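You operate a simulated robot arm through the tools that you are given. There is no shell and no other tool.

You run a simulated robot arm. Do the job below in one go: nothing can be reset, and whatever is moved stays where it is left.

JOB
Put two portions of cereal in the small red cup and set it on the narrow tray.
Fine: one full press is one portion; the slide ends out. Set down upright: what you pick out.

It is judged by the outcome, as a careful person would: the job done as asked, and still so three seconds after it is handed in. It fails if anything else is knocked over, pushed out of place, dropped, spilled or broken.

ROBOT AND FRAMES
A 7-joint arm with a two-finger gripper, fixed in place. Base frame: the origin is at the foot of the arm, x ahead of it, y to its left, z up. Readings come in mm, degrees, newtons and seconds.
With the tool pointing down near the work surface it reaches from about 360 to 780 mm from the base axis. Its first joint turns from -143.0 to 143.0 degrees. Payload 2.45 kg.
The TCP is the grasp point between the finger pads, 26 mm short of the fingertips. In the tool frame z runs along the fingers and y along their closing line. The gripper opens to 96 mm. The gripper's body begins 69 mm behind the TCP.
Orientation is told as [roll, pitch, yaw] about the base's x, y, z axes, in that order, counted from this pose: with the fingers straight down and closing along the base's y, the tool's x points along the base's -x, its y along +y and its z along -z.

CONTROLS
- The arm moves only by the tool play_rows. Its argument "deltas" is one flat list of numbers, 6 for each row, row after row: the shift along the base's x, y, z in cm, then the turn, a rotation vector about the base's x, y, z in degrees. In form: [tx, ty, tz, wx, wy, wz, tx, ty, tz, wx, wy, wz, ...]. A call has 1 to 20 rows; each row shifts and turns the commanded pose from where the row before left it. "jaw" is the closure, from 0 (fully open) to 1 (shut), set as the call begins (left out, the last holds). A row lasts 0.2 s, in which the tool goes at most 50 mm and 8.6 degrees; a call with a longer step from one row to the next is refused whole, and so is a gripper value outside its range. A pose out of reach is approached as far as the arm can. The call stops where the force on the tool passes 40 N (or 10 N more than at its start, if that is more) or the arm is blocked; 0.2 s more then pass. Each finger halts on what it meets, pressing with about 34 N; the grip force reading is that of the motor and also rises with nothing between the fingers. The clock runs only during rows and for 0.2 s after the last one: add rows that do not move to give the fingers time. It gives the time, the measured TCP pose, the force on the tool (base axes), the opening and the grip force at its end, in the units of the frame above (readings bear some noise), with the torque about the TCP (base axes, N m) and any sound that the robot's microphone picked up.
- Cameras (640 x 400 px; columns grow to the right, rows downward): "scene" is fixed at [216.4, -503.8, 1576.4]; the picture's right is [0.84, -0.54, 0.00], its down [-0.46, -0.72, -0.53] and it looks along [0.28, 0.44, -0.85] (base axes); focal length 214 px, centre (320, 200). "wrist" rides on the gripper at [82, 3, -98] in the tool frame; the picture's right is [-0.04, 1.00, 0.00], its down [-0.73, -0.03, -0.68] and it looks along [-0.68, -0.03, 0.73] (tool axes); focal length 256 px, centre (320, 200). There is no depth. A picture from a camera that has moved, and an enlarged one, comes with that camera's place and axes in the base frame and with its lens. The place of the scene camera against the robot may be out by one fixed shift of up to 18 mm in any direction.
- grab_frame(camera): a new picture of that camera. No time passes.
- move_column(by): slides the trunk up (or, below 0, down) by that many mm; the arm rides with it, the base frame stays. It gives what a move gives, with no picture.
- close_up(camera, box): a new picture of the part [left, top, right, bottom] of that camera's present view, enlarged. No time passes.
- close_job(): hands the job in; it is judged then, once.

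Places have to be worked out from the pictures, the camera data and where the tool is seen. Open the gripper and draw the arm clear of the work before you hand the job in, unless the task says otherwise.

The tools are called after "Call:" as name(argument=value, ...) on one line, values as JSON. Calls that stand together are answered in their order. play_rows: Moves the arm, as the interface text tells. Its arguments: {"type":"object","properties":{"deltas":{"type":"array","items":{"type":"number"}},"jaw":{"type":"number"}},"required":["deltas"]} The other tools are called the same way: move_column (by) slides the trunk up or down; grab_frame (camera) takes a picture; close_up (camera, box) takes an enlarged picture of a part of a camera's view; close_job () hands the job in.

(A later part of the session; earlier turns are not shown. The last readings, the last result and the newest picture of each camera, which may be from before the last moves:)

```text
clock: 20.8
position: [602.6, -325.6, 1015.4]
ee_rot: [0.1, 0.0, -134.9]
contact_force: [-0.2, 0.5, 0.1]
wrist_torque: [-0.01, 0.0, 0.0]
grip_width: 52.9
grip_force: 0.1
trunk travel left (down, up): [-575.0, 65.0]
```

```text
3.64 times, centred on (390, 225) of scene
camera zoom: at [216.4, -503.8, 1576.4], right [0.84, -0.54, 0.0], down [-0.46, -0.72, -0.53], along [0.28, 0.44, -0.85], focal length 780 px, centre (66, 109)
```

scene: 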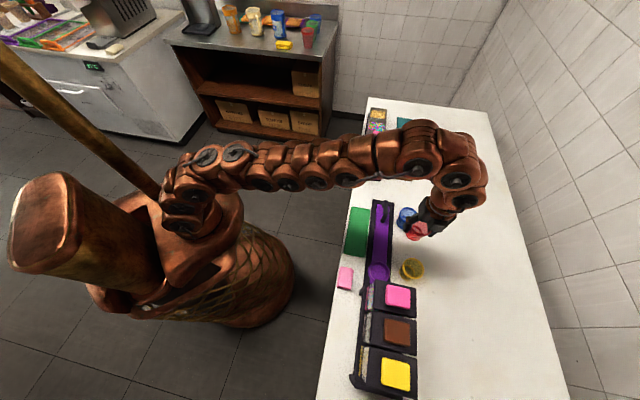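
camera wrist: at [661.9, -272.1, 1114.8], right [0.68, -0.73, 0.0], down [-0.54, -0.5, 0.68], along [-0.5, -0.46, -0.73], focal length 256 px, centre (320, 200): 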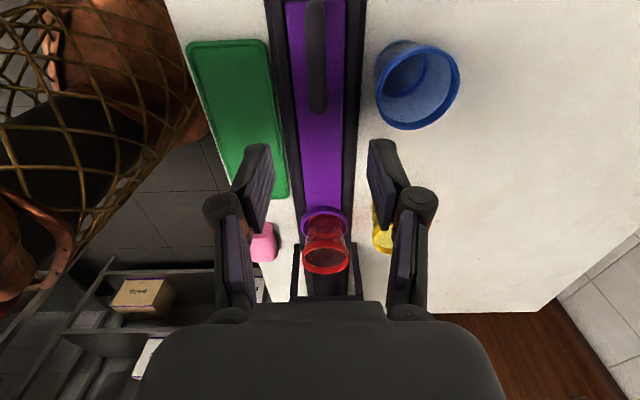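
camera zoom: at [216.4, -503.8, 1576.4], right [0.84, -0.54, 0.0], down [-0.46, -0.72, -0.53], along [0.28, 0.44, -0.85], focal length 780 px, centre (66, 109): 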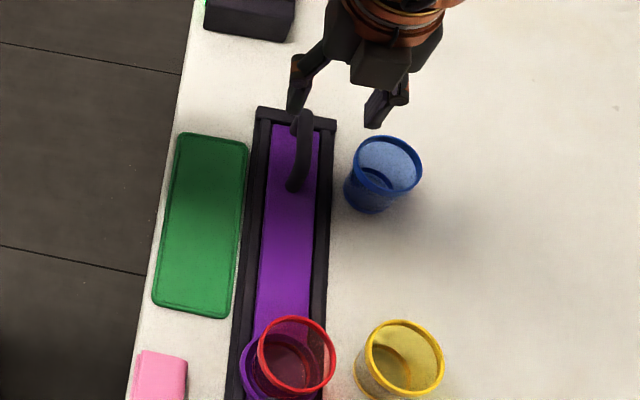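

The handle bar lies along u≈180–250 at n≈656, z≈904. To keep the gripper body away from the dispenser face at the end of the push, I'll grip near the handle's outer end (u≈232) with the tool leaned back 15°; moving there and tilting first.

Call:
play_rows(deltas=[1.28, 1.28, 0, 0, 0, 0, 1.28, 1.28, 0, 0, 0, 0, 0, 0, -1.0, -5.3, 5.3, 0, 0, 0, -1.0, -5.3, 5.3, 0, 0, 0, 0, 0, 0, 0])

Call:
grab_frame(camera="wrist")

Call:
close_up(camera="scene", box=[340, 150, 440, 260])

```text
clock: 22.0
position: [627.1, -300.5, 994.6]
ee_rot: [0.0, -15.1, -135.1]
contact_force: [0.2, 0.7, -0.1]
wrist_torque: [-0.01, 0.0, -0.01]
grip_width: 53.0
grip_force: 0.1
trunk travel left (down, up): [-575.0, 65.0]
```

```text
taken
camera wrist: at [703.6, -230.7, 1068.3], right [0.68, -0.73, 0.01], down [-0.4, -0.36, 0.85], along [-0.62, -0.58, -0.53], focal length 256 px, centre (320, 200)
```

wrist: 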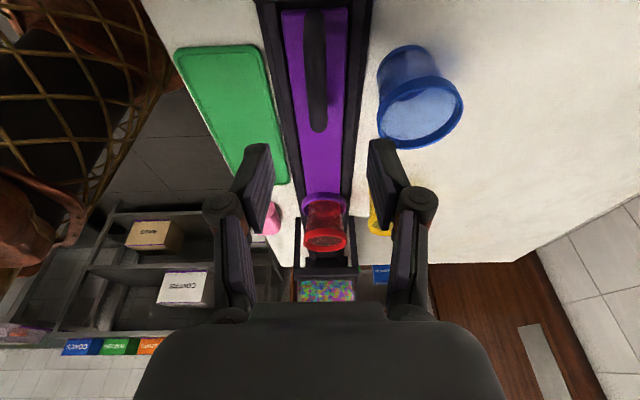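

```text
3.64 times, centred on (390, 205) of scene
camera zoom: at [216.4, -503.8, 1576.4], right [0.84, -0.54, 0.0], down [-0.46, -0.72, -0.53], along [0.28, 0.44, -0.85], focal length 780 px, centre (66, 182)
```

zoom: 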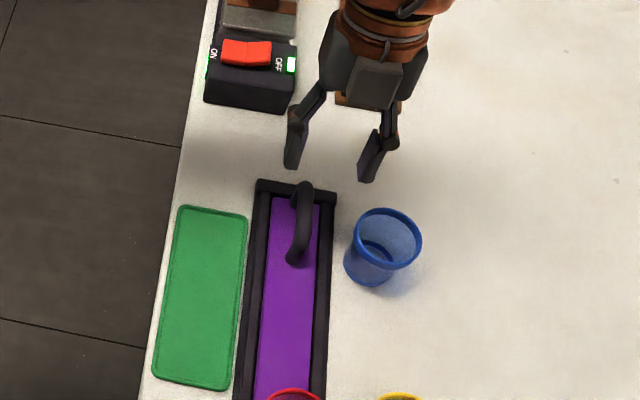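

The gripper is over the handle, aligned at n≈656. I lower to bar height (z≈905) with the jaws straddling the bar.

Call:
play_rows(deltas=[0, 0, -2.0, 0, 0, 0, 0, 0, -2.0, 0, 0, 0, 0, 0, -2.0, 0, 0, 0, 0, 0, -1.5, 0, 0, 0, 0, 0, -1.3, 0, 0, 0, 0, 0, 0, 0, 0, 0])

Call:
grab_frame(camera="wrist")

Call:
close_up(camera="scene", box=[350, 170, 420, 240])

```text
clock: 23.4
position: [627.0, -301.5, 906.1]
ee_rot: [0.0, -15.1, -135.0]
contact_force: [0.0, -0.5, 1.2]
wrist_torque: [0.01, -0.01, 0.03]
grip_width: 52.8
grip_force: 0.1
trunk travel left (down, up): [-575.0, 65.0]
```

```text
taken
camera wrist: at [703.4, -231.9, 980.0], right [0.68, -0.73, 0.01], down [-0.4, -0.36, 0.85], along [-0.62, -0.58, -0.53], focal length 256 px, centre (320, 200)
```

wrist: 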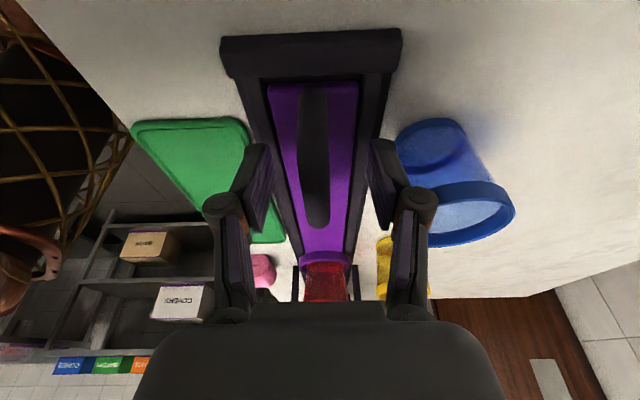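

```text
5.71 times, centred on (385, 205) of scene
camera zoom: at [216.4, -503.8, 1576.4], right [0.84, -0.54, 0.0], down [-0.46, -0.72, -0.53], along [0.28, 0.44, -0.85], focal length 1226 px, centre (-51, 171)
```

zoom: 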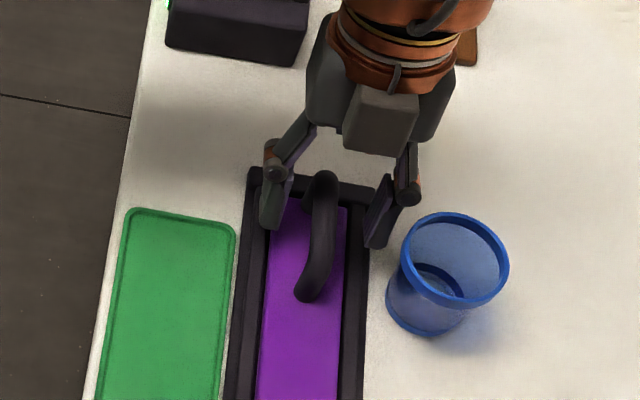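

Fingers straddle the bar as planned. Closing on it.

Call:
play_rows(deltas=[0, 0, 0, 0, 0, 0, 0, 0, 0, 0, 0, 0, 0, 0, 0, 0, 0, 0, 0, 0, 0, 0, 0, 0, 0, 0, 0, 0, 0, 0], jaw=1.0)

Call:
grab_frame(camera="wrist")

```text
clock: 24.6
position: [626.1, -300.9, 904.9]
ee_rot: [-0.2, -15.0, -135.0]
contact_force: [-27.5, 22.1, -11.0]
wrist_torque: [0.07, 0.09, -0.11]
grip_width: 13.3
grip_force: 39.4
trunk travel left (down, up): [-575.0, 65.0]
```

```text
taken
camera wrist: at [702.0, -230.4, 979.8], right [0.68, -0.73, 0.01], down [-0.4, -0.36, 0.85], along [-0.62, -0.58, -0.53], focal length 256 px, centre (320, 200)
```

wrist: 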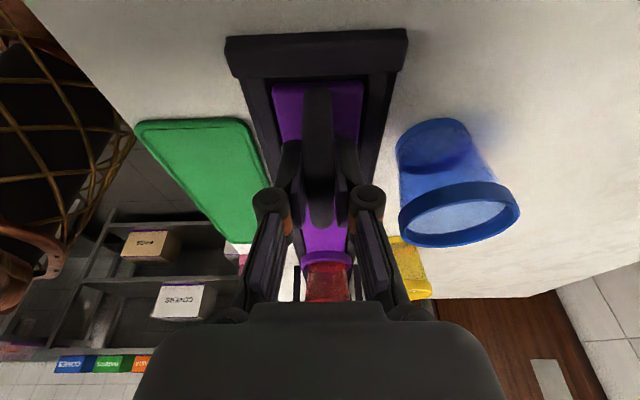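

Gripped at 13.3 mm, but there's ~35 N sideways (toward -n), so the bar is ~2 mm nearer to me than the TCP. I shift 2 mm that way to relieve it.

Call:
play_rows(deltas=[-0.07, 0.07, 0, 0, 0, 0, -0.07, 0.07, 0, 0, 0, 0, 0, 0, 0, 0, 0, 0])

```text
clock: 25.4
position: [626.2, -300.6, 905.5]
ee_rot: [0.0, -15.1, -135.0]
contact_force: [-14.4, 8.9, -23.9]
wrist_torque: [-0.13, 0.11, -0.09]
grip_width: 13.2
grip_force: 39.7
trunk travel left (down, up): [-575.0, 65.0]
```

Sideways force halved; there's also ~24 N downward. Easing another ~1.3 mm toward -n and 1 mm down.

Call:
play_rows(deltas=[-0.09, 0.09, -0.1, 0, 0, 0, 0, 0, 0, 0, 0, 0])

```text
clock: 26.0
position: [625.3, -300.6, 906.1]
ee_rot: [0.1, -15.0, -135.0]
contact_force: [6.6, -4.6, -11.2]
wrist_torque: [-0.36, 0.27, 0.05]
grip_width: 13.3
grip_force: 40.3
trunk travel left (down, up): [-575.0, 65.0]
```

Forces are small now. I begin pushing the slide inward (-u), gently at first, and check that the cup moves with it.

Call:
play_rows(deltas=[-0.1, -0.1, 0, 0, 0, 0, -0.2, -0.2, 0, 0, 0, 0, -0.3, -0.3, 0, 0, 0, 0, -0.4, -0.4, 0, 0, 0, 0, -0.4, -0.4, 0, 0, 0, 0, -0.3, -0.3, 0, 0, 0, 0, -0.1, -0.1, 0, 0, 0, 0])

Call:
grab_frame(camera="wrist")

Call:
close_up(camera="scene", box=[340, 190, 440, 300])

```text
clock: 27.6
position: [606.1, -318.5, 906.7]
ee_rot: [0.1, -15.0, -135.0]
contact_force: [14.1, -14.2, 11.3]
wrist_torque: [-0.2, 0.09, 0.06]
grip_width: 13.4
grip_force: 40.2
trunk travel left (down, up): [-575.0, 65.0]
```

```text
taken
camera wrist: at [682.8, -248.7, 979.9], right [0.68, -0.73, 0.01], down [-0.4, -0.36, 0.85], along [-0.62, -0.58, -0.53], focal length 256 px, centre (320, 200)
```

wrist: 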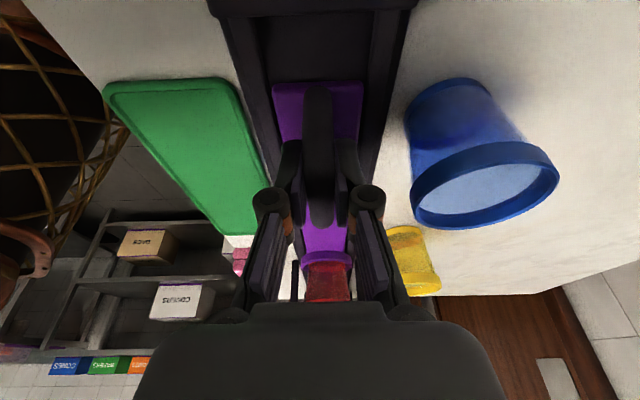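

```text
3.64 times, centred on (390, 245) of scene
camera zoom: at [216.4, -503.8, 1576.4], right [0.84, -0.54, 0.0], down [-0.46, -0.72, -0.53], along [0.28, 0.44, -0.85], focal length 780 px, centre (66, 36)
```

zoom: 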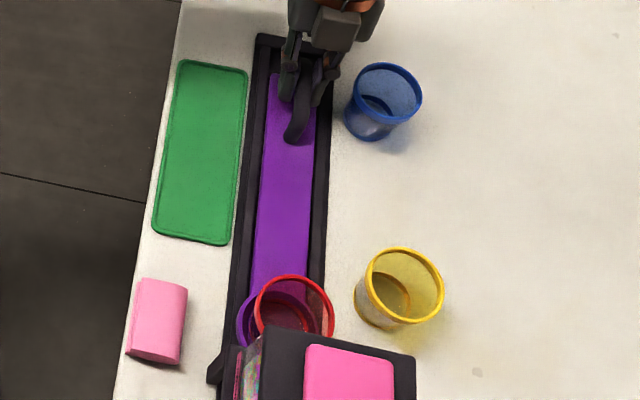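

The slide and cup move together with the handle. A sideways 20 N has built up (toward +n), so I trim ~1.4 mm that way and continue pushing.

Call:
play_rows(deltas=[0.1, -0.1, 0, 0, 0, 0, -0.2, -0.2, 0, 0, 0, 0, -0.35, -0.35, 0, 0, 0, 0, -0.45, -0.45, 0, 0, 0, 0, -0.45, -0.45, 0, 0, 0, 0, -0.45, -0.45, 0, 0, 0, 0, -0.45, -0.45, 0, 0, 0, 0, -0.45, -0.45, 0, 0, 0, 0, -0.45, -0.45, 0, 0, 0, 0, -0.35, -0.35, 0, 0, 0, 0, -0.2, -0.2, 0, 0, 0, 0, -0.1, -0.1, 0, 0, 0, 0])

Call:
close_up(camera="scene", box=[340, 190, 440, 300])

Call:
grab_frame(camera="wrist")

```text
clock: 30.2
position: [567.0, -358.6, 904.9]
ee_rot: [0.0, -15.0, -135.0]
contact_force: [2.6, -1.8, 8.1]
wrist_torque: [0.12, -0.15, 0.01]
grip_width: 13.5
grip_force: 40.1
trunk travel left (down, up): [-575.0, 65.0]
```

```text
3.64 times, centred on (390, 245) of scene
camera zoom: at [216.4, -503.8, 1576.4], right [0.84, -0.54, 0.0], down [-0.46, -0.72, -0.53], along [0.28, 0.44, -0.85], focal length 780 px, centre (66, 36)
```

zoom: 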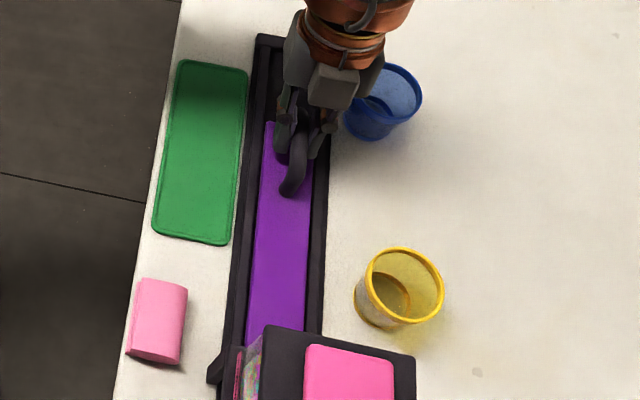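

```text
taken
camera wrist: at [643.6, -288.2, 979.8], right [0.68, -0.73, 0.01], down [-0.4, -0.36, 0.85], along [-0.62, -0.58, -0.53], focal length 256 px, centre (320, 200)
```

wrist: 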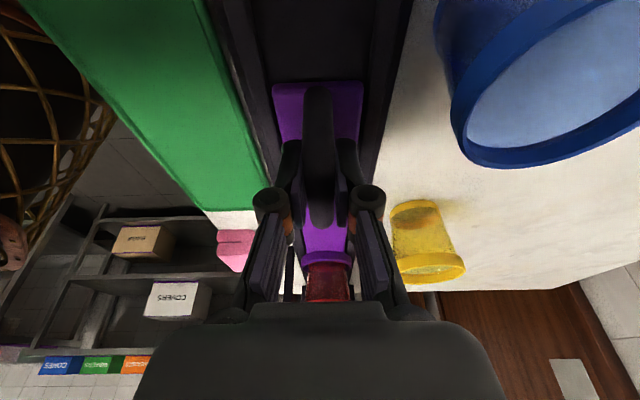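

Running smoothly: the slide has moved ~83 mm. I continue another ~85 mm.

Call:
play_rows(deltas=[-0.2, -0.2, 0, 0, 0, 0, -0.4, -0.4, 0, 0, 0, 0, -0.5, -0.5, 0, 0, 0, 0, -0.5, -0.5, 0, 0, 0, 0, -0.5, -0.5, 0, 0, 0, 0, -0.5, -0.5, 0, 0, 0, 0, -0.5, -0.5, 0, 0, 0, 0, -0.5, -0.5, 0, 0, 0, 0, -0.5, -0.5, 0, 0, 0, 0, -0.5, -0.5, 0, 0, 0, 0, -0.5, -0.5, 0, 0, 0, 0, -0.4, -0.4, 0, 0, 0, 0, -0.3, -0.3, 0, 0, 0, 0, -0.2, -0.2, 0, 0, 0, 0])

Call:
close_up(camera="scene", box=[340, 190, 440, 300])

Call:
grab_frame(camera="wrist")

```text
clock: 33.2
position: [507.4, -417.4, 905.8]
ee_rot: [0.0, -15.0, -135.0]
contact_force: [9.6, -7.1, 9.1]
wrist_torque: [0.2, -0.22, -0.01]
grip_width: 13.7
grip_force: 39.7
trunk travel left (down, up): [-575.0, 65.0]
```

```text
3.64 times, centred on (390, 245) of scene
camera zoom: at [216.4, -503.8, 1576.4], right [0.84, -0.54, 0.0], down [-0.46, -0.72, -0.53], along [0.28, 0.44, -0.85], focal length 780 px, centre (66, 36)
```

zoom: 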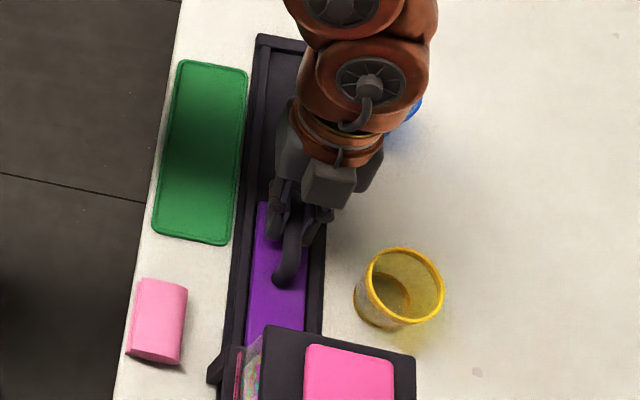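

```text
taken
camera wrist: at [583.9, -347.7, 979.6], right [0.68, -0.73, 0.01], down [-0.4, -0.36, 0.85], along [-0.62, -0.58, -0.53], focal length 256 px, centre (320, 200)
```

wrist: 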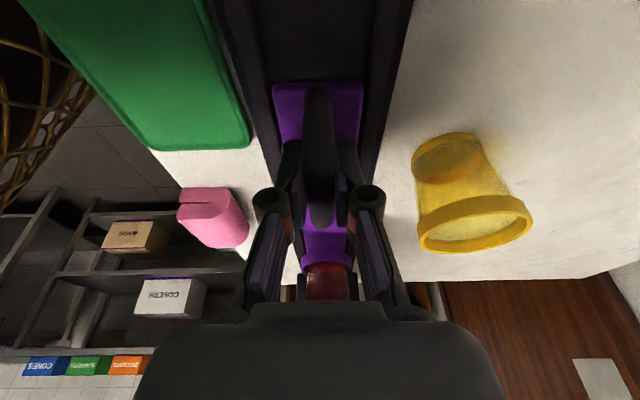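

Ring is now about under the DROPS hopper; ~72 mm remain to the CEREAL position. Continue 60 mm, easing off at the end.

Call:
play_rows(deltas=[-0.2, -0.2, 0, 0, 0, 0, -0.4, -0.4, 0, 0, 0, 0, -0.5, -0.5, 0, 0, 0, 0, -0.5, -0.5, 0, 0, 0, 0, -0.5, -0.5, 0, 0, 0, 0, -0.5, -0.5, 0, 0, 0, 0, -0.5, -0.5, 0, 0, 0, 0, -0.4, -0.4, 0, 0, 0, 0, -0.3, -0.3, 0, 0, 0, 0, -0.25, -0.25, 0, 0, 0, 0, -0.2, -0.2, 0, 0, 0, 0])

Call:
close_up(camera="scene", box=[340, 210, 450, 400])

Call:
grab_frame(camera="wrist")

```text
clock: 35.6
position: [465.9, -460.6, 906.4]
ee_rot: [0.0, -15.0, -134.9]
contact_force: [7.2, -8.9, -5.8]
wrist_torque: [0.25, -0.31, 0.02]
grip_width: 13.3
grip_force: 39.7
trunk travel left (down, up): [-575.0, 65.0]
```

```text
2.11 times, centred on (395, 305) of scene
camera zoom: at [216.4, -503.8, 1576.4], right [0.84, -0.54, 0.0], down [-0.46, -0.72, -0.53], along [0.28, 0.44, -0.85], focal length 452 px, centre (162, -21)
```

zoom: 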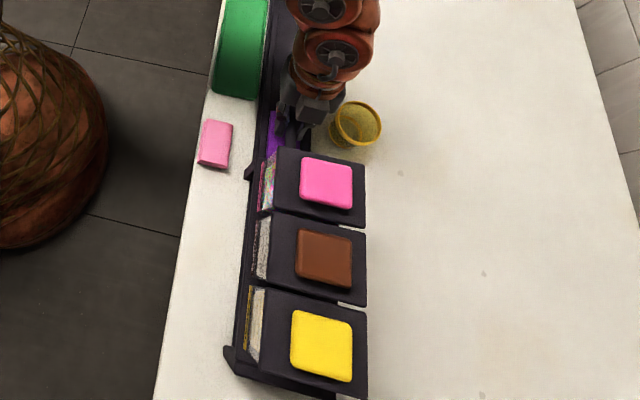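

```text
taken
camera wrist: at [541.8, -390.1, 979.7], right [0.68, -0.73, 0.01], down [-0.4, -0.36, 0.85], along [-0.62, -0.58, -0.53], focal length 256 px, centre (320, 200)
```

wrist: 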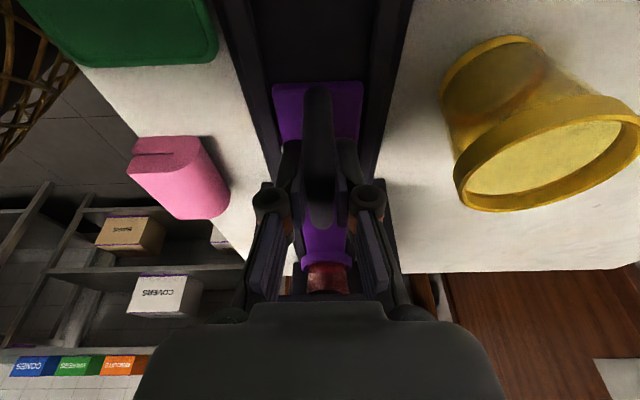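

Slide has moved ~227 mm. I push the last bit in 2 mm steps to feel for an end stop.

Call:
play_rows(deltas=[-0.15, -0.15, 0, 0, 0, 0, -0.15, -0.15, 0, 0, 0, 0, -0.15, -0.15, 0, 0, 0, 0, -0.15, -0.15, 0, 0, 0, 0])

```text
clock: 36.6
position: [463.0, -464.3, 903.9]
ee_rot: [0.0, -15.0, -134.8]
contact_force: [10.5, 3.0, 2.1]
wrist_torque: [-0.27, 0.32, -0.14]
grip_width: 13.4
grip_force: 39.9
trunk travel left (down, up): [-575.0, 65.0]
```

It moved less than commanded (~5 of 8 mm) and a push-back along u appears. One more small step to see whether it is the stop.

Call:
play_rows(deltas=[-0.1, -0.1, 0, 0, 0, 0, -0.1, -0.1, 0, 0, 0, 0])

```text
clock: 37.2
position: [461.2, -466.2, 906.4]
ee_rot: [-0.1, -14.9, -134.8]
contact_force: [22.4, 16.4, -6.6]
wrist_torque: [0.09, -0.14, -0.33]
grip_width: 13.8
grip_force: 40.0
trunk travel left (down, up): [-575.0, 65.0]
```

Push-back now ~27 N with little motion: the slide is at its inner stop (ring ≈ under CEREAL). I release the handle and rise straight up.

Call:
play_rows(deltas=[0, 0, 0, 0, 0, 0, 0, 0, 0, 0, 0, 0, 0, 0, 0, 0, 0, 0], jaw=0.45)

Call:
play_rows(deltas=[0.2, 0.2, 1.5, 0, 0, 0, 0.2, 0.2, 2.0, 0, 0, 0, 0.5, 0.5, 2.0, 0, 0, 0, 0.5, 0.5, 2.0, 0, 0, 0, 0.5, 0.5, 2.0, 0, 0, 0, 0, 0, 0, 0, 0, 0])

Call:
grab_frame(camera="wrist")

Call:
close_up(camera="scene", box=[340, 210, 450, 400])

```text
clock: 38.0
position: [456.2, -469.7, 906.8]
ee_rot: [0.0, -15.0, -135.1]
contact_force: [0.3, -0.9, -0.7]
wrist_torque: [0.01, 0.0, -0.01]
grip_width: 52.8
grip_force: 0.0
trunk travel left (down, up): [-575.0, 65.0]
```

```text
clock: 39.4
position: [476.7, -446.0, 1000.6]
ee_rot: [-0.1, -15.0, -134.9]
contact_force: [-0.5, 0.0, -0.3]
wrist_torque: [0.0, 0.04, -0.02]
grip_width: 52.6
grip_force: 0.0
trunk travel left (down, up): [-575.0, 65.0]
```

```text
taken
camera wrist: at [552.0, -376.1, 1075.7], right [0.68, -0.73, 0.01], down [-0.4, -0.36, 0.85], along [-0.62, -0.58, -0.53], focal length 256 px, centre (320, 200)
```

wrist: 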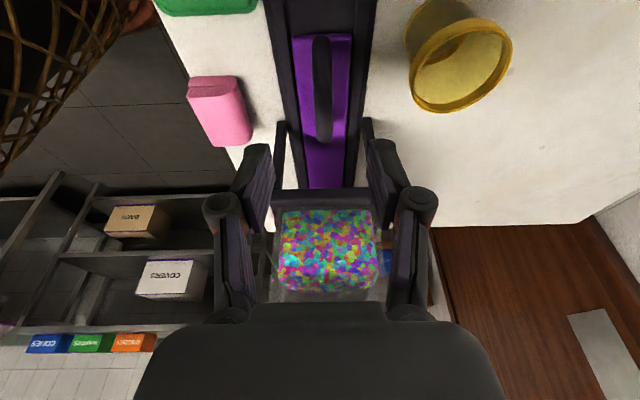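

```text
2.11 times, centred on (395, 305) of scene
camera zoom: at [216.4, -503.8, 1576.4], right [0.84, -0.54, 0.0], down [-0.46, -0.72, -0.53], along [0.28, 0.44, -0.85], focal length 452 px, centre (162, -21)
```

zoom: 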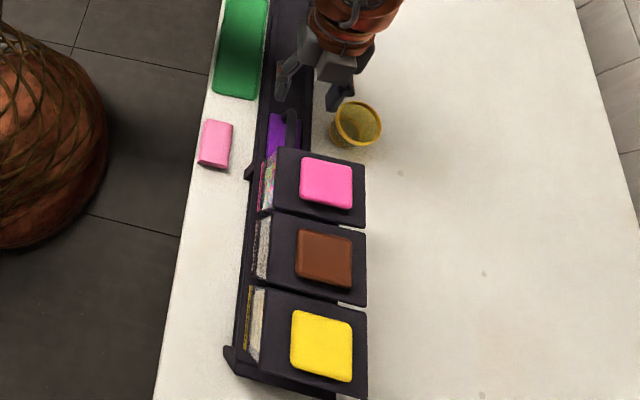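

The slide is in and stayed there. To verify the cup's place under the CEREAL hopper I'll back off toward the robot, level the tool and turn it to look from the front.

Call:
play_rows(deltas=[-0.7, 0.7, 1.5, 5.3, -5.3, 0, -0.7, 0.7, 1.5, 5.3, -5.3, 0, -0.85, 0.85, 0, 0, 0, 8.18, -0.85, 0.85, 0, 0, 0, 8.18, -0.85, 0.85, 0, 0, 0, 8.18, -0.85, 0.85, 0, 0, 0, 8.18, -0.85, 0.85, 0, 0, 0, 8.18, -0.85, 0.85, 0, 0, 0, 8.18, -0.85, 0.85, 0, 0, 0, 8.18, -0.85, 0.85, 0, 0, 0, 8.18, -0.85, 0.85, 0, 0, 0, 8.18, -0.85, 0.85, 0, 0, 0, 8.18, -0.85, 0.85, 0, 0, 0, 8.18])

Call:
play_rows(deltas=[-1.0, -1.0, 0, 0, 0, 0, -2.0, -2.0, 0, 0, 0, 0, -2.5, -2.5, 0, 0, 0, 0, -2.5, -2.5, 0, 0, 0, 0, -2.5, -2.5, -0.5, 0, 0, 0, -2.5, -2.5, -0.5, 0, 0, 0, -2.5, -2.5, -0.5, 0, 0, 0, -1.7, -1.7, -0.5, 0, 0, 0, -1.0, -1.0, -0.5, 0, 0, 0, 0, 0, 0, 0, 0, 0])

Call:
grab_frame(camera="wrist")

Call:
grab_frame(camera="scene")

```text
clock: 42.2
position: [367.8, -341.1, 1031.1]
ee_rot: [-0.1, 0.0, -44.9]
contact_force: [-0.4, 0.2, 0.1]
wrist_torque: [-0.02, -0.03, -0.01]
grip_width: 53.1
grip_force: 0.0
trunk travel left (down, up): [-575.0, 65.0]
```

```text
clock: 44.4
position: [188.7, -522.9, 1004.8]
ee_rot: [-0.1, 0.0, -44.9]
contact_force: [-0.3, 0.2, 0.6]
wrist_torque: [-0.02, 0.0, -0.01]
grip_width: 52.9
grip_force: 0.0
trunk travel left (down, up): [-575.0, 65.0]
```

```text
taken
camera wrist: at [133.0, -463.9, 1103.8], right [0.73, 0.68, 0.0], down [0.5, -0.54, 0.68], along [0.46, -0.5, -0.73], focal length 256 px, centre (320, 200)
```

wrist: 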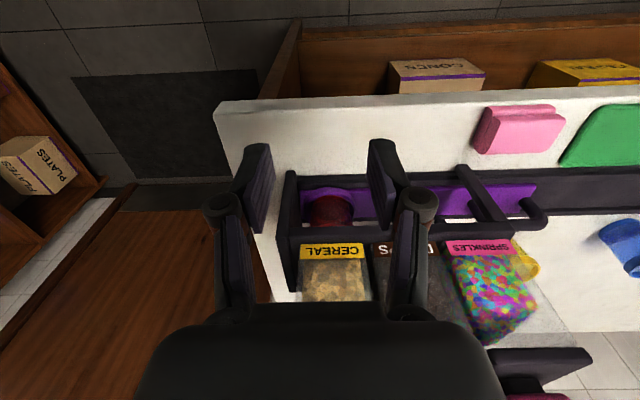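

```text
taken
```

scene: 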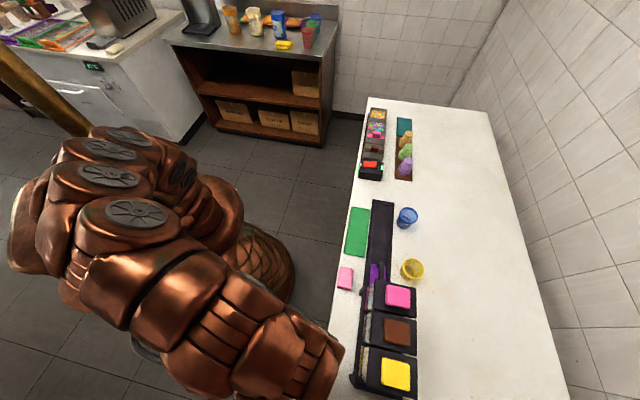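

Call:
close_up(camera="wrist", box=[260, 130, 460, 310])

```text
2.22 times, centred on (360, 220) of wrist
camera zoom: at [133.0, -463.9, 1103.8], right [0.73, 0.68, 0.0], down [0.5, -0.54, 0.68], along [0.46, -0.5, -0.73], focal length 569 px, centre (231, 156)
```

zoom: 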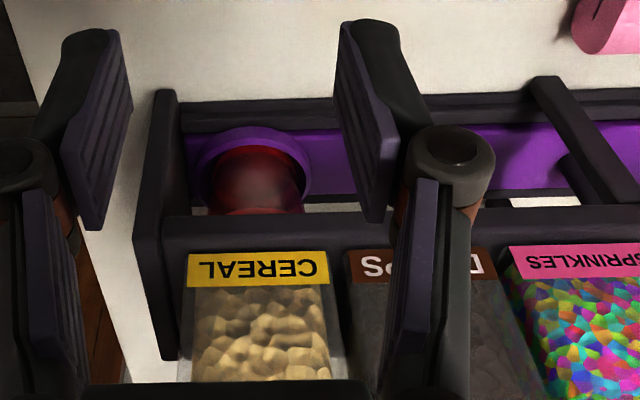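

The ring with the red cup sits squarely under the CEREAL hopper. Now I close the fingers, rise above the pads, and move over the yellow pad (≈u -235, n 660, top z≈1073).

Call:
play_rows(deltas=[0, 0, 2.0, 0, 0, 0, 0, 0, 3.0, 0, 0, 0, 0, 0, 3.0, 0, 0, 0, 0, 0, 3.0, 0, 0, 0, 0, 0, 3.0, 0, 0, 0, 0, 0, 2.0, 0, 0, 0, 1.0, -1.0, 0, 0, 0, 0, 2.0, -2.0, 0, 0, 0, 0, 2.5, -2.5, 0, 0, 0, 0, 2.5, -2.5, 0, 0, 0, 0, 2.0, -2.0, 0, 0, 0, 0, 1.0, -1.0, 0, 0, 0, 0, 0, 0, 0, 0, 0, 0], jaw=1.0)

Call:
grab_frame(camera="wrist")

Call:
close_up(camera="scene", box=[340, 260, 460, 400])

```text
clock: 47.2
position: [270.7, -577.6, 1158.0]
ee_rot: [0.1, 0.1, -44.9]
contact_force: [-0.9, -0.2, -0.9]
wrist_torque: [-0.01, 0.04, 0.0]
grip_width: 0.1
grip_force: 28.3
out of reach, approached as far as the arm can: row 10, 11, 12
trunk travel left (down, up): [-575.0, 65.0]
```

```text
taken
camera wrist: at [215.8, -517.6, 1255.9], right [0.73, 0.68, 0.0], down [0.5, -0.54, 0.68], along [0.46, -0.5, -0.73], focal length 256 px, centre (320, 200)
```

wrist: 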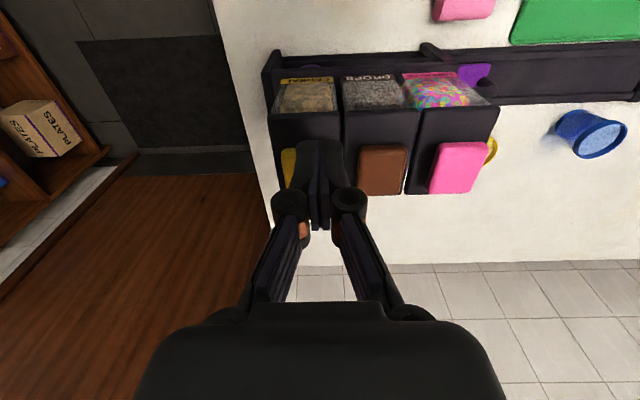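

```text
2.86 times, centred on (400, 330) of scene
camera zoom: at [216.4, -503.8, 1576.4], right [0.84, -0.54, 0.0], down [-0.46, -0.72, -0.53], along [0.28, 0.44, -0.85], focal length 613 px, centre (91, -171)
```

zoom: 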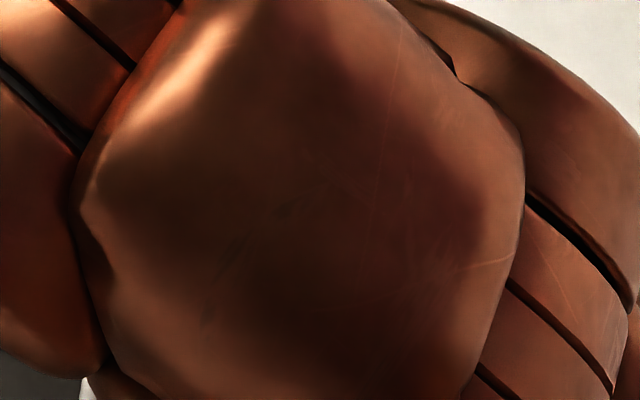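

The arm ran out of reach at this height (r≈638). Raising the trunk to its top gives more reach up here, so I'll raise it 60 mm and see where the tool sits.

Call:
move_column(by=62)

Call:
play_rows(deltas=[0, 0, 0, 0, 0, 0])

```text
clock: 48.2
position: [271.8, -577.8, 1219.8]
ee_rot: [0.0, 0.0, -45.0]
contact_force: [0.0, -0.2, -0.8]
wrist_torque: [0.0, 0.02, -0.01]
grip_width: 0.0
grip_force: 28.5
trunk travel left (down, up): [-637.0, 3.0]
```

```text
clock: 48.6
position: [271.0, -577.1, 1218.1]
ee_rot: [0.0, 0.0, -45.1]
contact_force: [0.3, 1.1, 0.2]
wrist_torque: [0.03, -0.04, 0.0]
grip_width: 0.1
grip_force: 28.3
trunk travel left (down, up): [-637.0, 3.0]
```

Position held. I'll lower 8 cm (tips stay ≥35 mm above the pads) to find where the command really stands.

Call:
play_rows(deltas=[0, 0, -2.0, 0, 0, 0, 0, 0, -2.0, 0, 0, 0, 0, 0, -2.0, 0, 0, 0, 0, 0, -1.5, 0, 0, 0, 0, 0, 0, 0, 0, 0])

```text
clock: 49.8
position: [270.5, -578.2, 1144.3]
ee_rot: [0.0, 0.0, -45.0]
contact_force: [-0.6, 0.9, -0.8]
wrist_torque: [0.0, -0.03, 0.0]
grip_width: 0.0
grip_force: 28.2
trunk travel left (down, up): [-637.0, 3.0]
```

The command was clipped to the real pose, good. Now moving to over the yellow pad at (300,-633), slightly lower.

Call:
play_rows(deltas=[0.75, -1.37, -0.4, 0, 0, 0, 0.75, -1.37, -0.4, 0, 0, 0, 0.75, -1.37, -0.4, 0, 0, 0, 0.75, -1.37, -0.3, 0, 0, 0, 0, 0, 0, 0, 0, 0])

Call:
grab_frame(camera="wrist")

Call:
grab_frame(camera="scene")

```text
clock: 51.0
position: [301.9, -631.5, 1128.8]
ee_rot: [-0.1, -0.1, -45.1]
contact_force: [-0.4, 0.5, 0.2]
wrist_torque: [0.01, 0.01, 0.01]
grip_width: 0.0
grip_force: 28.3
trunk travel left (down, up): [-637.0, 3.0]
```

```text
taken
camera wrist: at [245.1, -573.2, 1227.2], right [0.73, 0.68, 0.0], down [0.5, -0.54, 0.68], along [0.46, -0.5, -0.73], focal length 256 px, centre (320, 200)
```

wrist: 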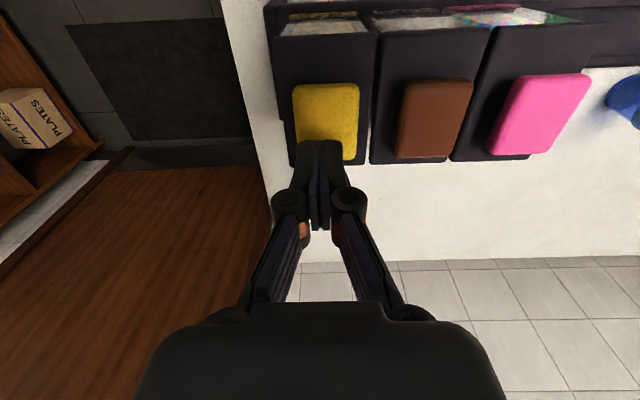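

```text
taken
```

scene: 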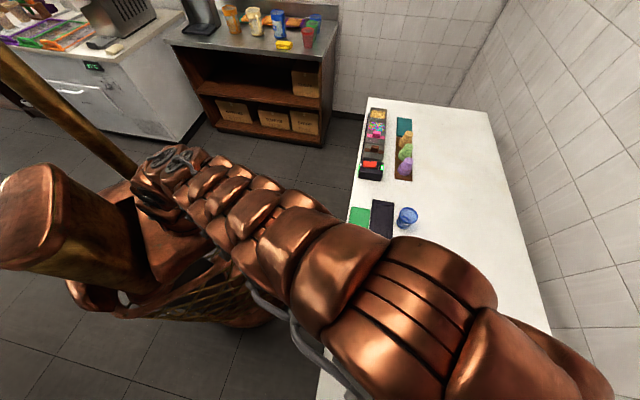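

The yellow pad centre is at about (u -231, n 657) and the closed fingertips are over it. I descend to just above it, then press in small steps.

Call:
play_rows(deltas=[0, 0.25, -0.6, 0, 0, 0, 0, 0, -0.6, 0, 0, 0, 0, 0, -0.6, 0, 0, 0, 0, 0, -0.3, 0, 0, 0, 0, 0, 0, 0, 0, 0])

Call:
grab_frame(camera="wrist")

```text
clock: 52.2
position: [300.6, -630.3, 1107.6]
ee_rot: [0.1, 0.0, -45.0]
contact_force: [0.8, -0.3, 0.9]
wrist_torque: [0.03, -0.01, 0.0]
grip_width: 0.0
grip_force: 28.7
trunk travel left (down, up): [-637.0, 3.0]
```

```text
taken
camera wrist: at [244.8, -570.7, 1206.3], right [0.73, 0.68, 0.0], down [0.5, -0.54, 0.68], along [0.46, -0.5, -0.73], focal length 256 px, centre (320, 200)
```

wrist: 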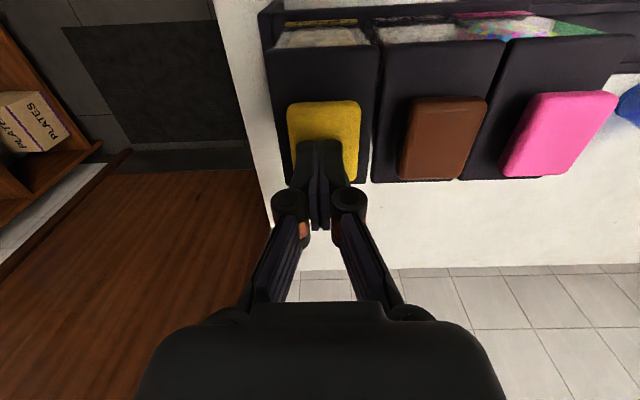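

Fingertips are over the pad's middle. Pressing down in 2 mm steps.

Call:
play_rows(deltas=[0, 0, -0.2, 0, 0, 0, 0, 0, -0.2, 0, 0, 0, 0, 0, -0.2, 0, 0, 0, 0, 0, -0.2, 0, 0, 0, 0, 0, -0.2, 0, 0, 0])

```text
clock: 53.4
position: [299.8, -629.9, 1097.8]
ee_rot: [-0.1, 0.0, -45.1]
contact_force: [1.4, -1.2, 4.1]
wrist_torque: [-0.02, 0.01, 0.0]
grip_width: 6.1
grip_force: 28.4
trunk travel left (down, up): [-637.0, 3.0]
```

Contact has begun (~4 N), but the fingers spread to 6 mm. Checking the picture before going on.

Call:
grab_frame(camera="wrist")

Call:
close_up(camera="wrist", box=[260, 80, 400, 240])

```text
taken
camera wrist: at [245.4, -570.7, 1196.6], right [0.74, 0.68, 0.0], down [0.5, -0.54, 0.68], along [0.46, -0.5, -0.73], focal length 256 px, centre (320, 200)
```

wrist: 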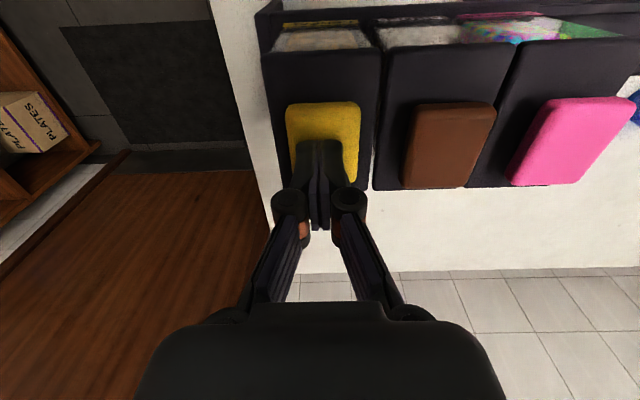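

```text
2.50 times, centred on (330, 160) of wrist
camera zoom: at [245.4, -570.7, 1196.6], right [0.74, 0.68, 0.0], down [0.5, -0.54, 0.68], along [0.46, -0.5, -0.73], focal length 640 px, centre (295, 300)
```

zoom: 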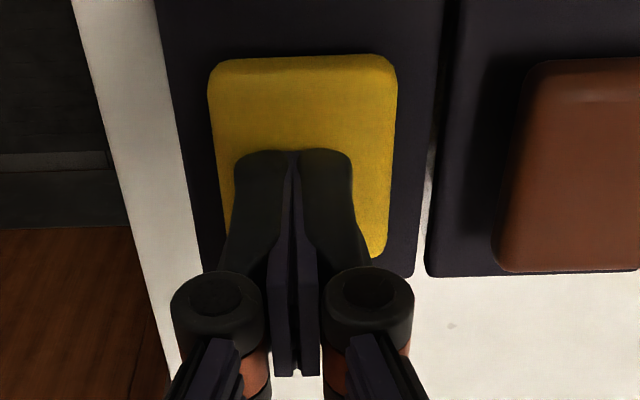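

The tips sit well on the pad. Continuing the press in 2 mm steps.

Call:
play_rows(deltas=[0, 0, -0.2, 0, 0, 0, 0, 0, -0.2, 0, 0, 0, 0, 0, -0.2, 0, 0, 0])

```text
clock: 54.2
position: [301.4, -629.3, 1093.7]
ee_rot: [-0.1, -0.3, -45.0]
contact_force: [-1.1, -3.1, 22.1]
wrist_torque: [-0.02, 0.03, -0.12]
grip_width: 5.9
grip_force: 28.6
trunk travel left (down, up): [-637.0, 3.0]
```

22 N now and no click yet; pressing further.

Call:
play_rows(deltas=[0, 0, -0.15, 0, 0, 0, 0, 0, -0.15, 0, 0, 0, 0, 0, -0.15, 0, 0, 0])

```text
clock: 55.0
position: [299.7, -628.6, 1093.2]
ee_rot: [-0.2, -0.5, -44.9]
contact_force: [-4.4, 5.1, 25.2]
wrist_torque: [0.23, 0.17, 0.0]
grip_width: 6.1
grip_force: 28.4
trunk travel left (down, up): [-637.0, 3.0]
stopped in row 3: the force on the tool passed its limit at 42 N (the readings are from after the stop); the commanded pose is now the measured one
```

Force peaked at 42 N and the motion stopped near z≈1093. I'll look at how far the pad went down relative to its neighbours.

Call:
close_up(camera="wrist", box=[250, 70, 450, 220])

Call:
grab_frame(camera="scene")

```text
2.67 times, centred on (350, 145) of wrist
camera zoom: at [245.0, -569.8, 1191.5], right [0.73, 0.68, 0.0], down [0.5, -0.53, 0.69], along [0.46, -0.5, -0.73], focal length 683 px, centre (240, 347)
```

zoom: 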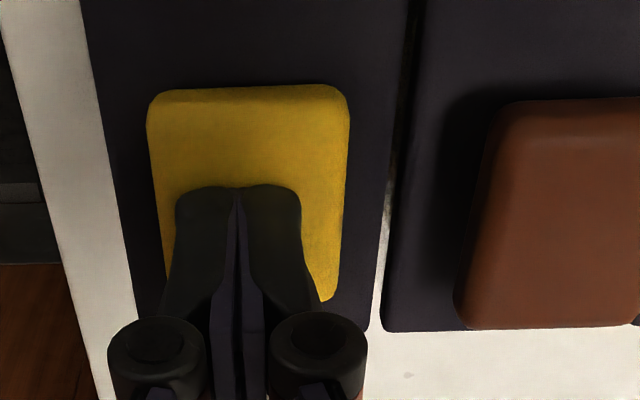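

```text
taken
```

scene: 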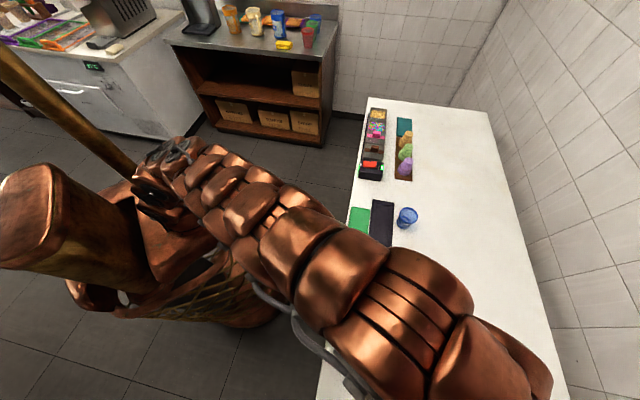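

The yellow cap is clearly lower than the brown one. To be sure it's at the bottom of its travel I press on a touch more without releasing.

Call:
play_rows(deltas=[0, 0, -0.1, 0, 0, 0, 0, 0, -0.1, 0, 0, 0, 0, 0, -0.1, 0, 0, 0])

```text
clock: 55.7
position: [301.2, -629.8, 1093.9]
ee_rot: [-0.4, -0.8, -44.9]
contact_force: [-3.4, 7.3, 28.0]
wrist_torque: [0.32, 0.23, 0.01]
grip_width: 6.0
grip_force: 28.7
trunk travel left (down, up): [-637.0, 3.0]
stopped in row 3: the force on the tool passed its limit at 41 N (the readings are from after the stop); the commanded pose is now the measured one
```

It's a hard stop at z≈1093.5, so that was a full press. I release upward fully and look at the cap returning.

Call:
play_rows(deltas=[0, 0, 0.4, 0, 0, 0, 0, 0, 0.6, 0, 0, 0, 0, 0, 0.8, 0, 0, 0, 0, 0, 0.8, 0, 0, 0, 0, 0, 0, 0, 0, 0])

Call:
close_up(camera="wrist", box=[250, 40, 450, 220])

```text
clock: 56.9
position: [300.3, -631.9, 1116.4]
ee_rot: [-0.2, -0.6, -45.0]
contact_force: [0.9, 0.4, 0.4]
wrist_torque: [0.01, -0.01, 0.02]
grip_width: 0.1
grip_force: 28.4
trunk travel left (down, up): [-637.0, 3.0]
```

```text
2.22 times, centred on (350, 130) of wrist
camera zoom: at [245.9, -571.5, 1214.3], right [0.73, 0.68, 0.0], down [0.5, -0.53, 0.69], along [0.46, -0.5, -0.73], focal length 569 px, centre (253, 356)
```

zoom: 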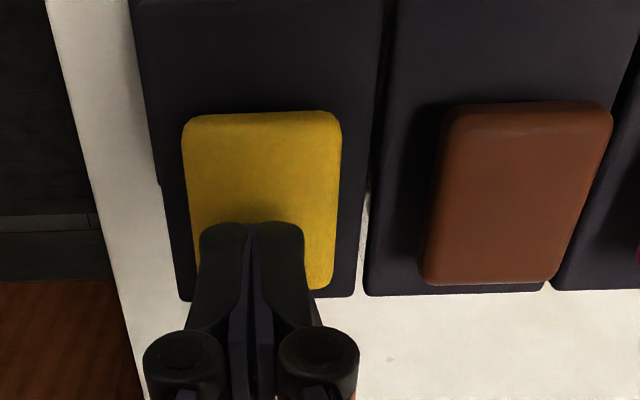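

The cap sprang back to full height. Before the second press I'll go back to the front-view spot to confirm a portion dropped into the cup.

Call:
play_rows(deltas=[0, 0, 1.5, 0, 0, 0, -1.0, 1.0, 1.0, 0, 0, 0, -2.0, 2.0, 0, 0, 0, 0, -2.5, 2.5, 0, 0, 0, 0, -2.5, 2.5, 0, 0, 0, 0, -2.0, 2.0, 0, 0, 0, 0, -1.2, 1.2, -1.0, 0, 0, 0, 0, 0, -2.5, 0, 0, 0, 0, 0, -3.0, 0, 0, 0, 0, 0, -3.0, 0, 0, 0, 0, 0, -2.5, 0, 0, 0, 0, 0, -1.5, 0, 0, 0, 0, 0, 0, 0, 0, 0])

Call:
grab_frame(camera="wrist")

Call:
close_up(camera="wrist", box=[260, 130, 420, 260])

```text
clock: 59.7
position: [190.5, -519.8, 1006.1]
ee_rot: [-0.3, -0.5, -44.9]
contact_force: [-0.7, -0.5, 0.8]
wrist_torque: [-0.01, 0.01, -0.01]
grip_width: 0.0
grip_force: 28.6
trunk travel left (down, up): [-637.0, 3.0]
```

```text
taken
camera wrist: at [134.3, -460.5, 1103.7], right [0.73, 0.68, 0.0], down [0.5, -0.53, 0.69], along [0.46, -0.5, -0.73], focal length 256 px, centre (320, 200)
```

wrist: 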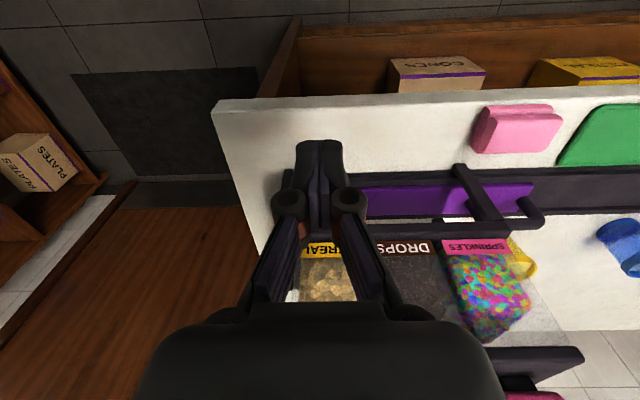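

```text
3.08 times, centred on (340, 195) of wrist
camera zoom: at [134.3, -460.5, 1103.7], right [0.73, 0.68, 0.0], down [0.5, -0.53, 0.69], along [0.46, -0.5, -0.73], focal length 788 px, centre (258, 215)
```

zoom: 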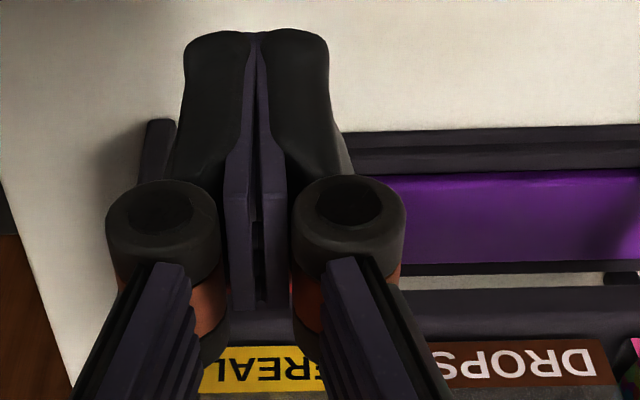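

The closed fingers block the view; opening them here (nothing near).

Call:
play_rows(deltas=[0, 0, 0, 0, 0, 0, 0, 0, 0, 0, 0, 0, 0, 0, -1.5, 0, 0, 0, 0, 0, -1.5, 0, 0, 0], jaw=0.2)

Call:
grab_frame(camera="wrist")

Call:
close_up(camera="wrist", box=[260, 150, 420, 280])

```text
clock: 60.7
position: [190.4, -519.7, 977.0]
ee_rot: [-0.3, -0.6, -44.9]
contact_force: [-0.2, 0.4, 0.6]
wrist_torque: [-0.05, 0.0, 0.0]
grip_width: 76.8
grip_force: 0.0
trunk travel left (down, up): [-637.0, 3.0]
```

```text
taken
camera wrist: at [135.2, -459.8, 1074.4], right [0.73, 0.68, 0.0], down [0.5, -0.53, 0.69], along [0.46, -0.51, -0.73], focal length 256 px, centre (320, 200)
```

wrist: 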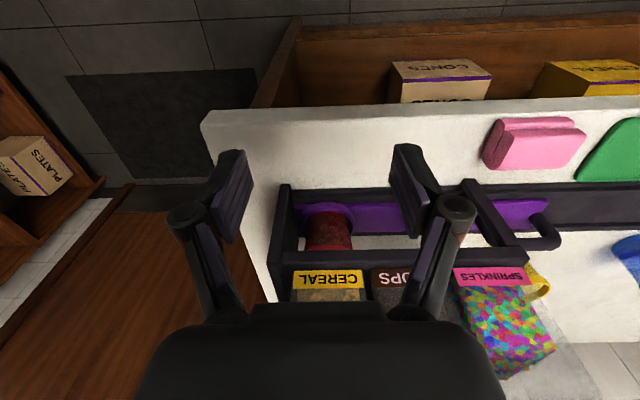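

```text
3.08 times, centred on (340, 215) of wrist
camera zoom: at [135.2, -459.8, 1074.4], right [0.73, 0.68, 0.0], down [0.5, -0.53, 0.69], along [0.46, -0.51, -0.73], focal length 788 px, centre (258, 154)
```

zoom: 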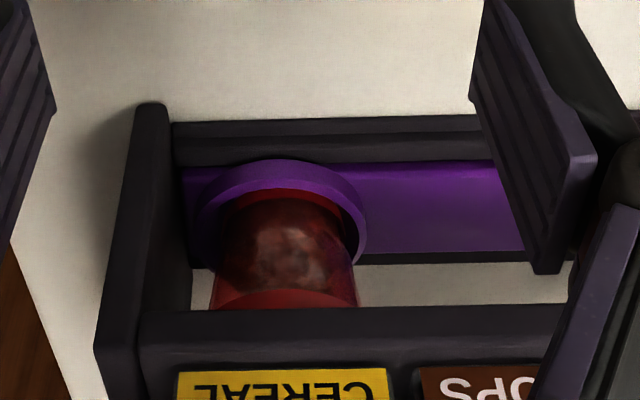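

Call:
close_up(camera="wrist", box=[295, 185, 365, 255])

```text
5.71 times, centred on (330, 220) of wrist
camera zoom: at [135.2, -459.8, 1074.4], right [0.73, 0.68, 0.0], down [0.5, -0.53, 0.69], along [0.46, -0.51, -0.73], focal length 1463 px, centre (263, 86)
```

zoom: 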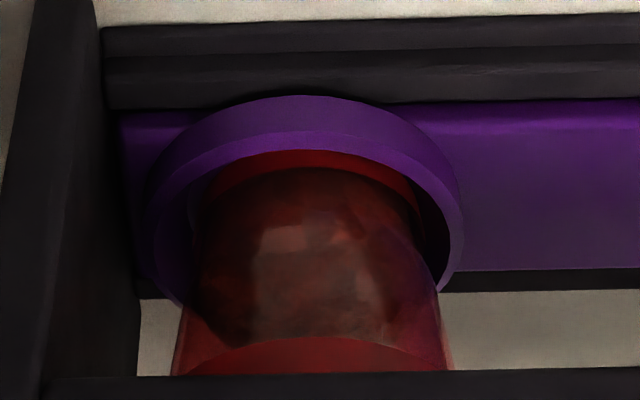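

The cup now holds a textured clump of cereal, so one full press works. Back up and over the pad for the second press with closed fingers.

Call:
play_rows(deltas=[0, 0, 1.5, 0, 0, 0, 0, 0, 2.5, 0, 0, 0, 0, 0, 3.0, 0, 0, 0, 0, 0, 3.0, 0, 0, 0, 0, 0, 3.0, 0, 0, 0, 0, 0, 2.5, 0, 0, 0, 1.0, -1.0, 0, 0, 0, 0, 2.0, -2.0, 0, 0, 0, 0, 2.5, -2.5, 0, 0, 0, 0, 2.5, -2.5, 0, 0, 0, 0, 2.0, -2.0, -0.5, 0, 0, 0, 1.0, -1.1, -1.0, 0, 0, 0, 0, 0, -1.0, 0, 0, 0, 0, 0, 0, 0, 0, 0], jaw=1.0)

Call:
close_up(camera="wrist", box=[250, 40, 450, 220])

```text
clock: 63.7
position: [299.7, -631.3, 1103.9]
ee_rot: [-0.2, -0.5, -44.8]
contact_force: [0.4, 0.2, -0.3]
wrist_torque: [-0.02, -0.03, 0.0]
grip_width: 0.0
grip_force: 29.0
trunk travel left (down, up): [-637.0, 3.0]
```

```text
2.22 times, centred on (350, 130) of wrist
camera zoom: at [243.8, -570.7, 1203.2], right [0.73, 0.68, 0.0], down [0.5, -0.53, 0.69], along [0.46, -0.5, -0.73], focal length 569 px, centre (253, 356)
```

zoom: 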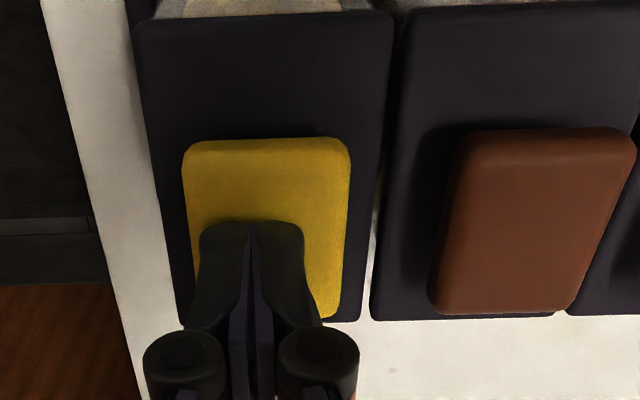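

In place just above the cap, no contact. Second press: steady steps down to the stop.

Call:
play_rows(deltas=[0, 0, -0.2, 0, 0, 0, 0, 0, -0.2, 0, 0, 0, 0, 0, -0.2, 0, 0, 0, 0, 0, -0.2, 0, 0, 0, 0, 0, -0.2, 0, 0, 0, 0, 0, -0.2, 0, 0, 0, 0, 0, -0.15, 0, 0, 0, 0, 0, -0.15, 0, 0, 0, 0, 0, -0.15, 0, 0, 0, 0, 0, -0.1, 0, 0, 0])

Call:
close_up(camera="wrist", box=[250, 40, 450, 220])

```text
clock: 65.9
position: [300.2, -630.3, 1094.6]
ee_rot: [-0.4, -1.0, -44.8]
contact_force: [-2.4, 4.4, 24.2]
wrist_torque: [0.29, 0.27, -0.06]
grip_width: 6.3
grip_force: 28.7
trunk travel left (down, up): [-637.0, 3.0]
stopped in row 10: the force on the tool passed its limit at 41 N (the readings are from after the stop); the commanded pose is now the measured one
```

```text
2.22 times, centred on (350, 130) of wrist
camera zoom: at [243.7, -569.3, 1190.7], right [0.73, 0.68, -0.01], down [0.49, -0.53, 0.69], along [0.47, -0.51, -0.72], focal length 569 px, centre (253, 356)
```

zoom: 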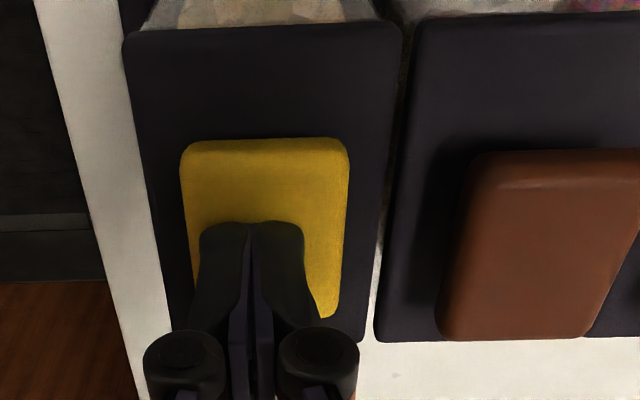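

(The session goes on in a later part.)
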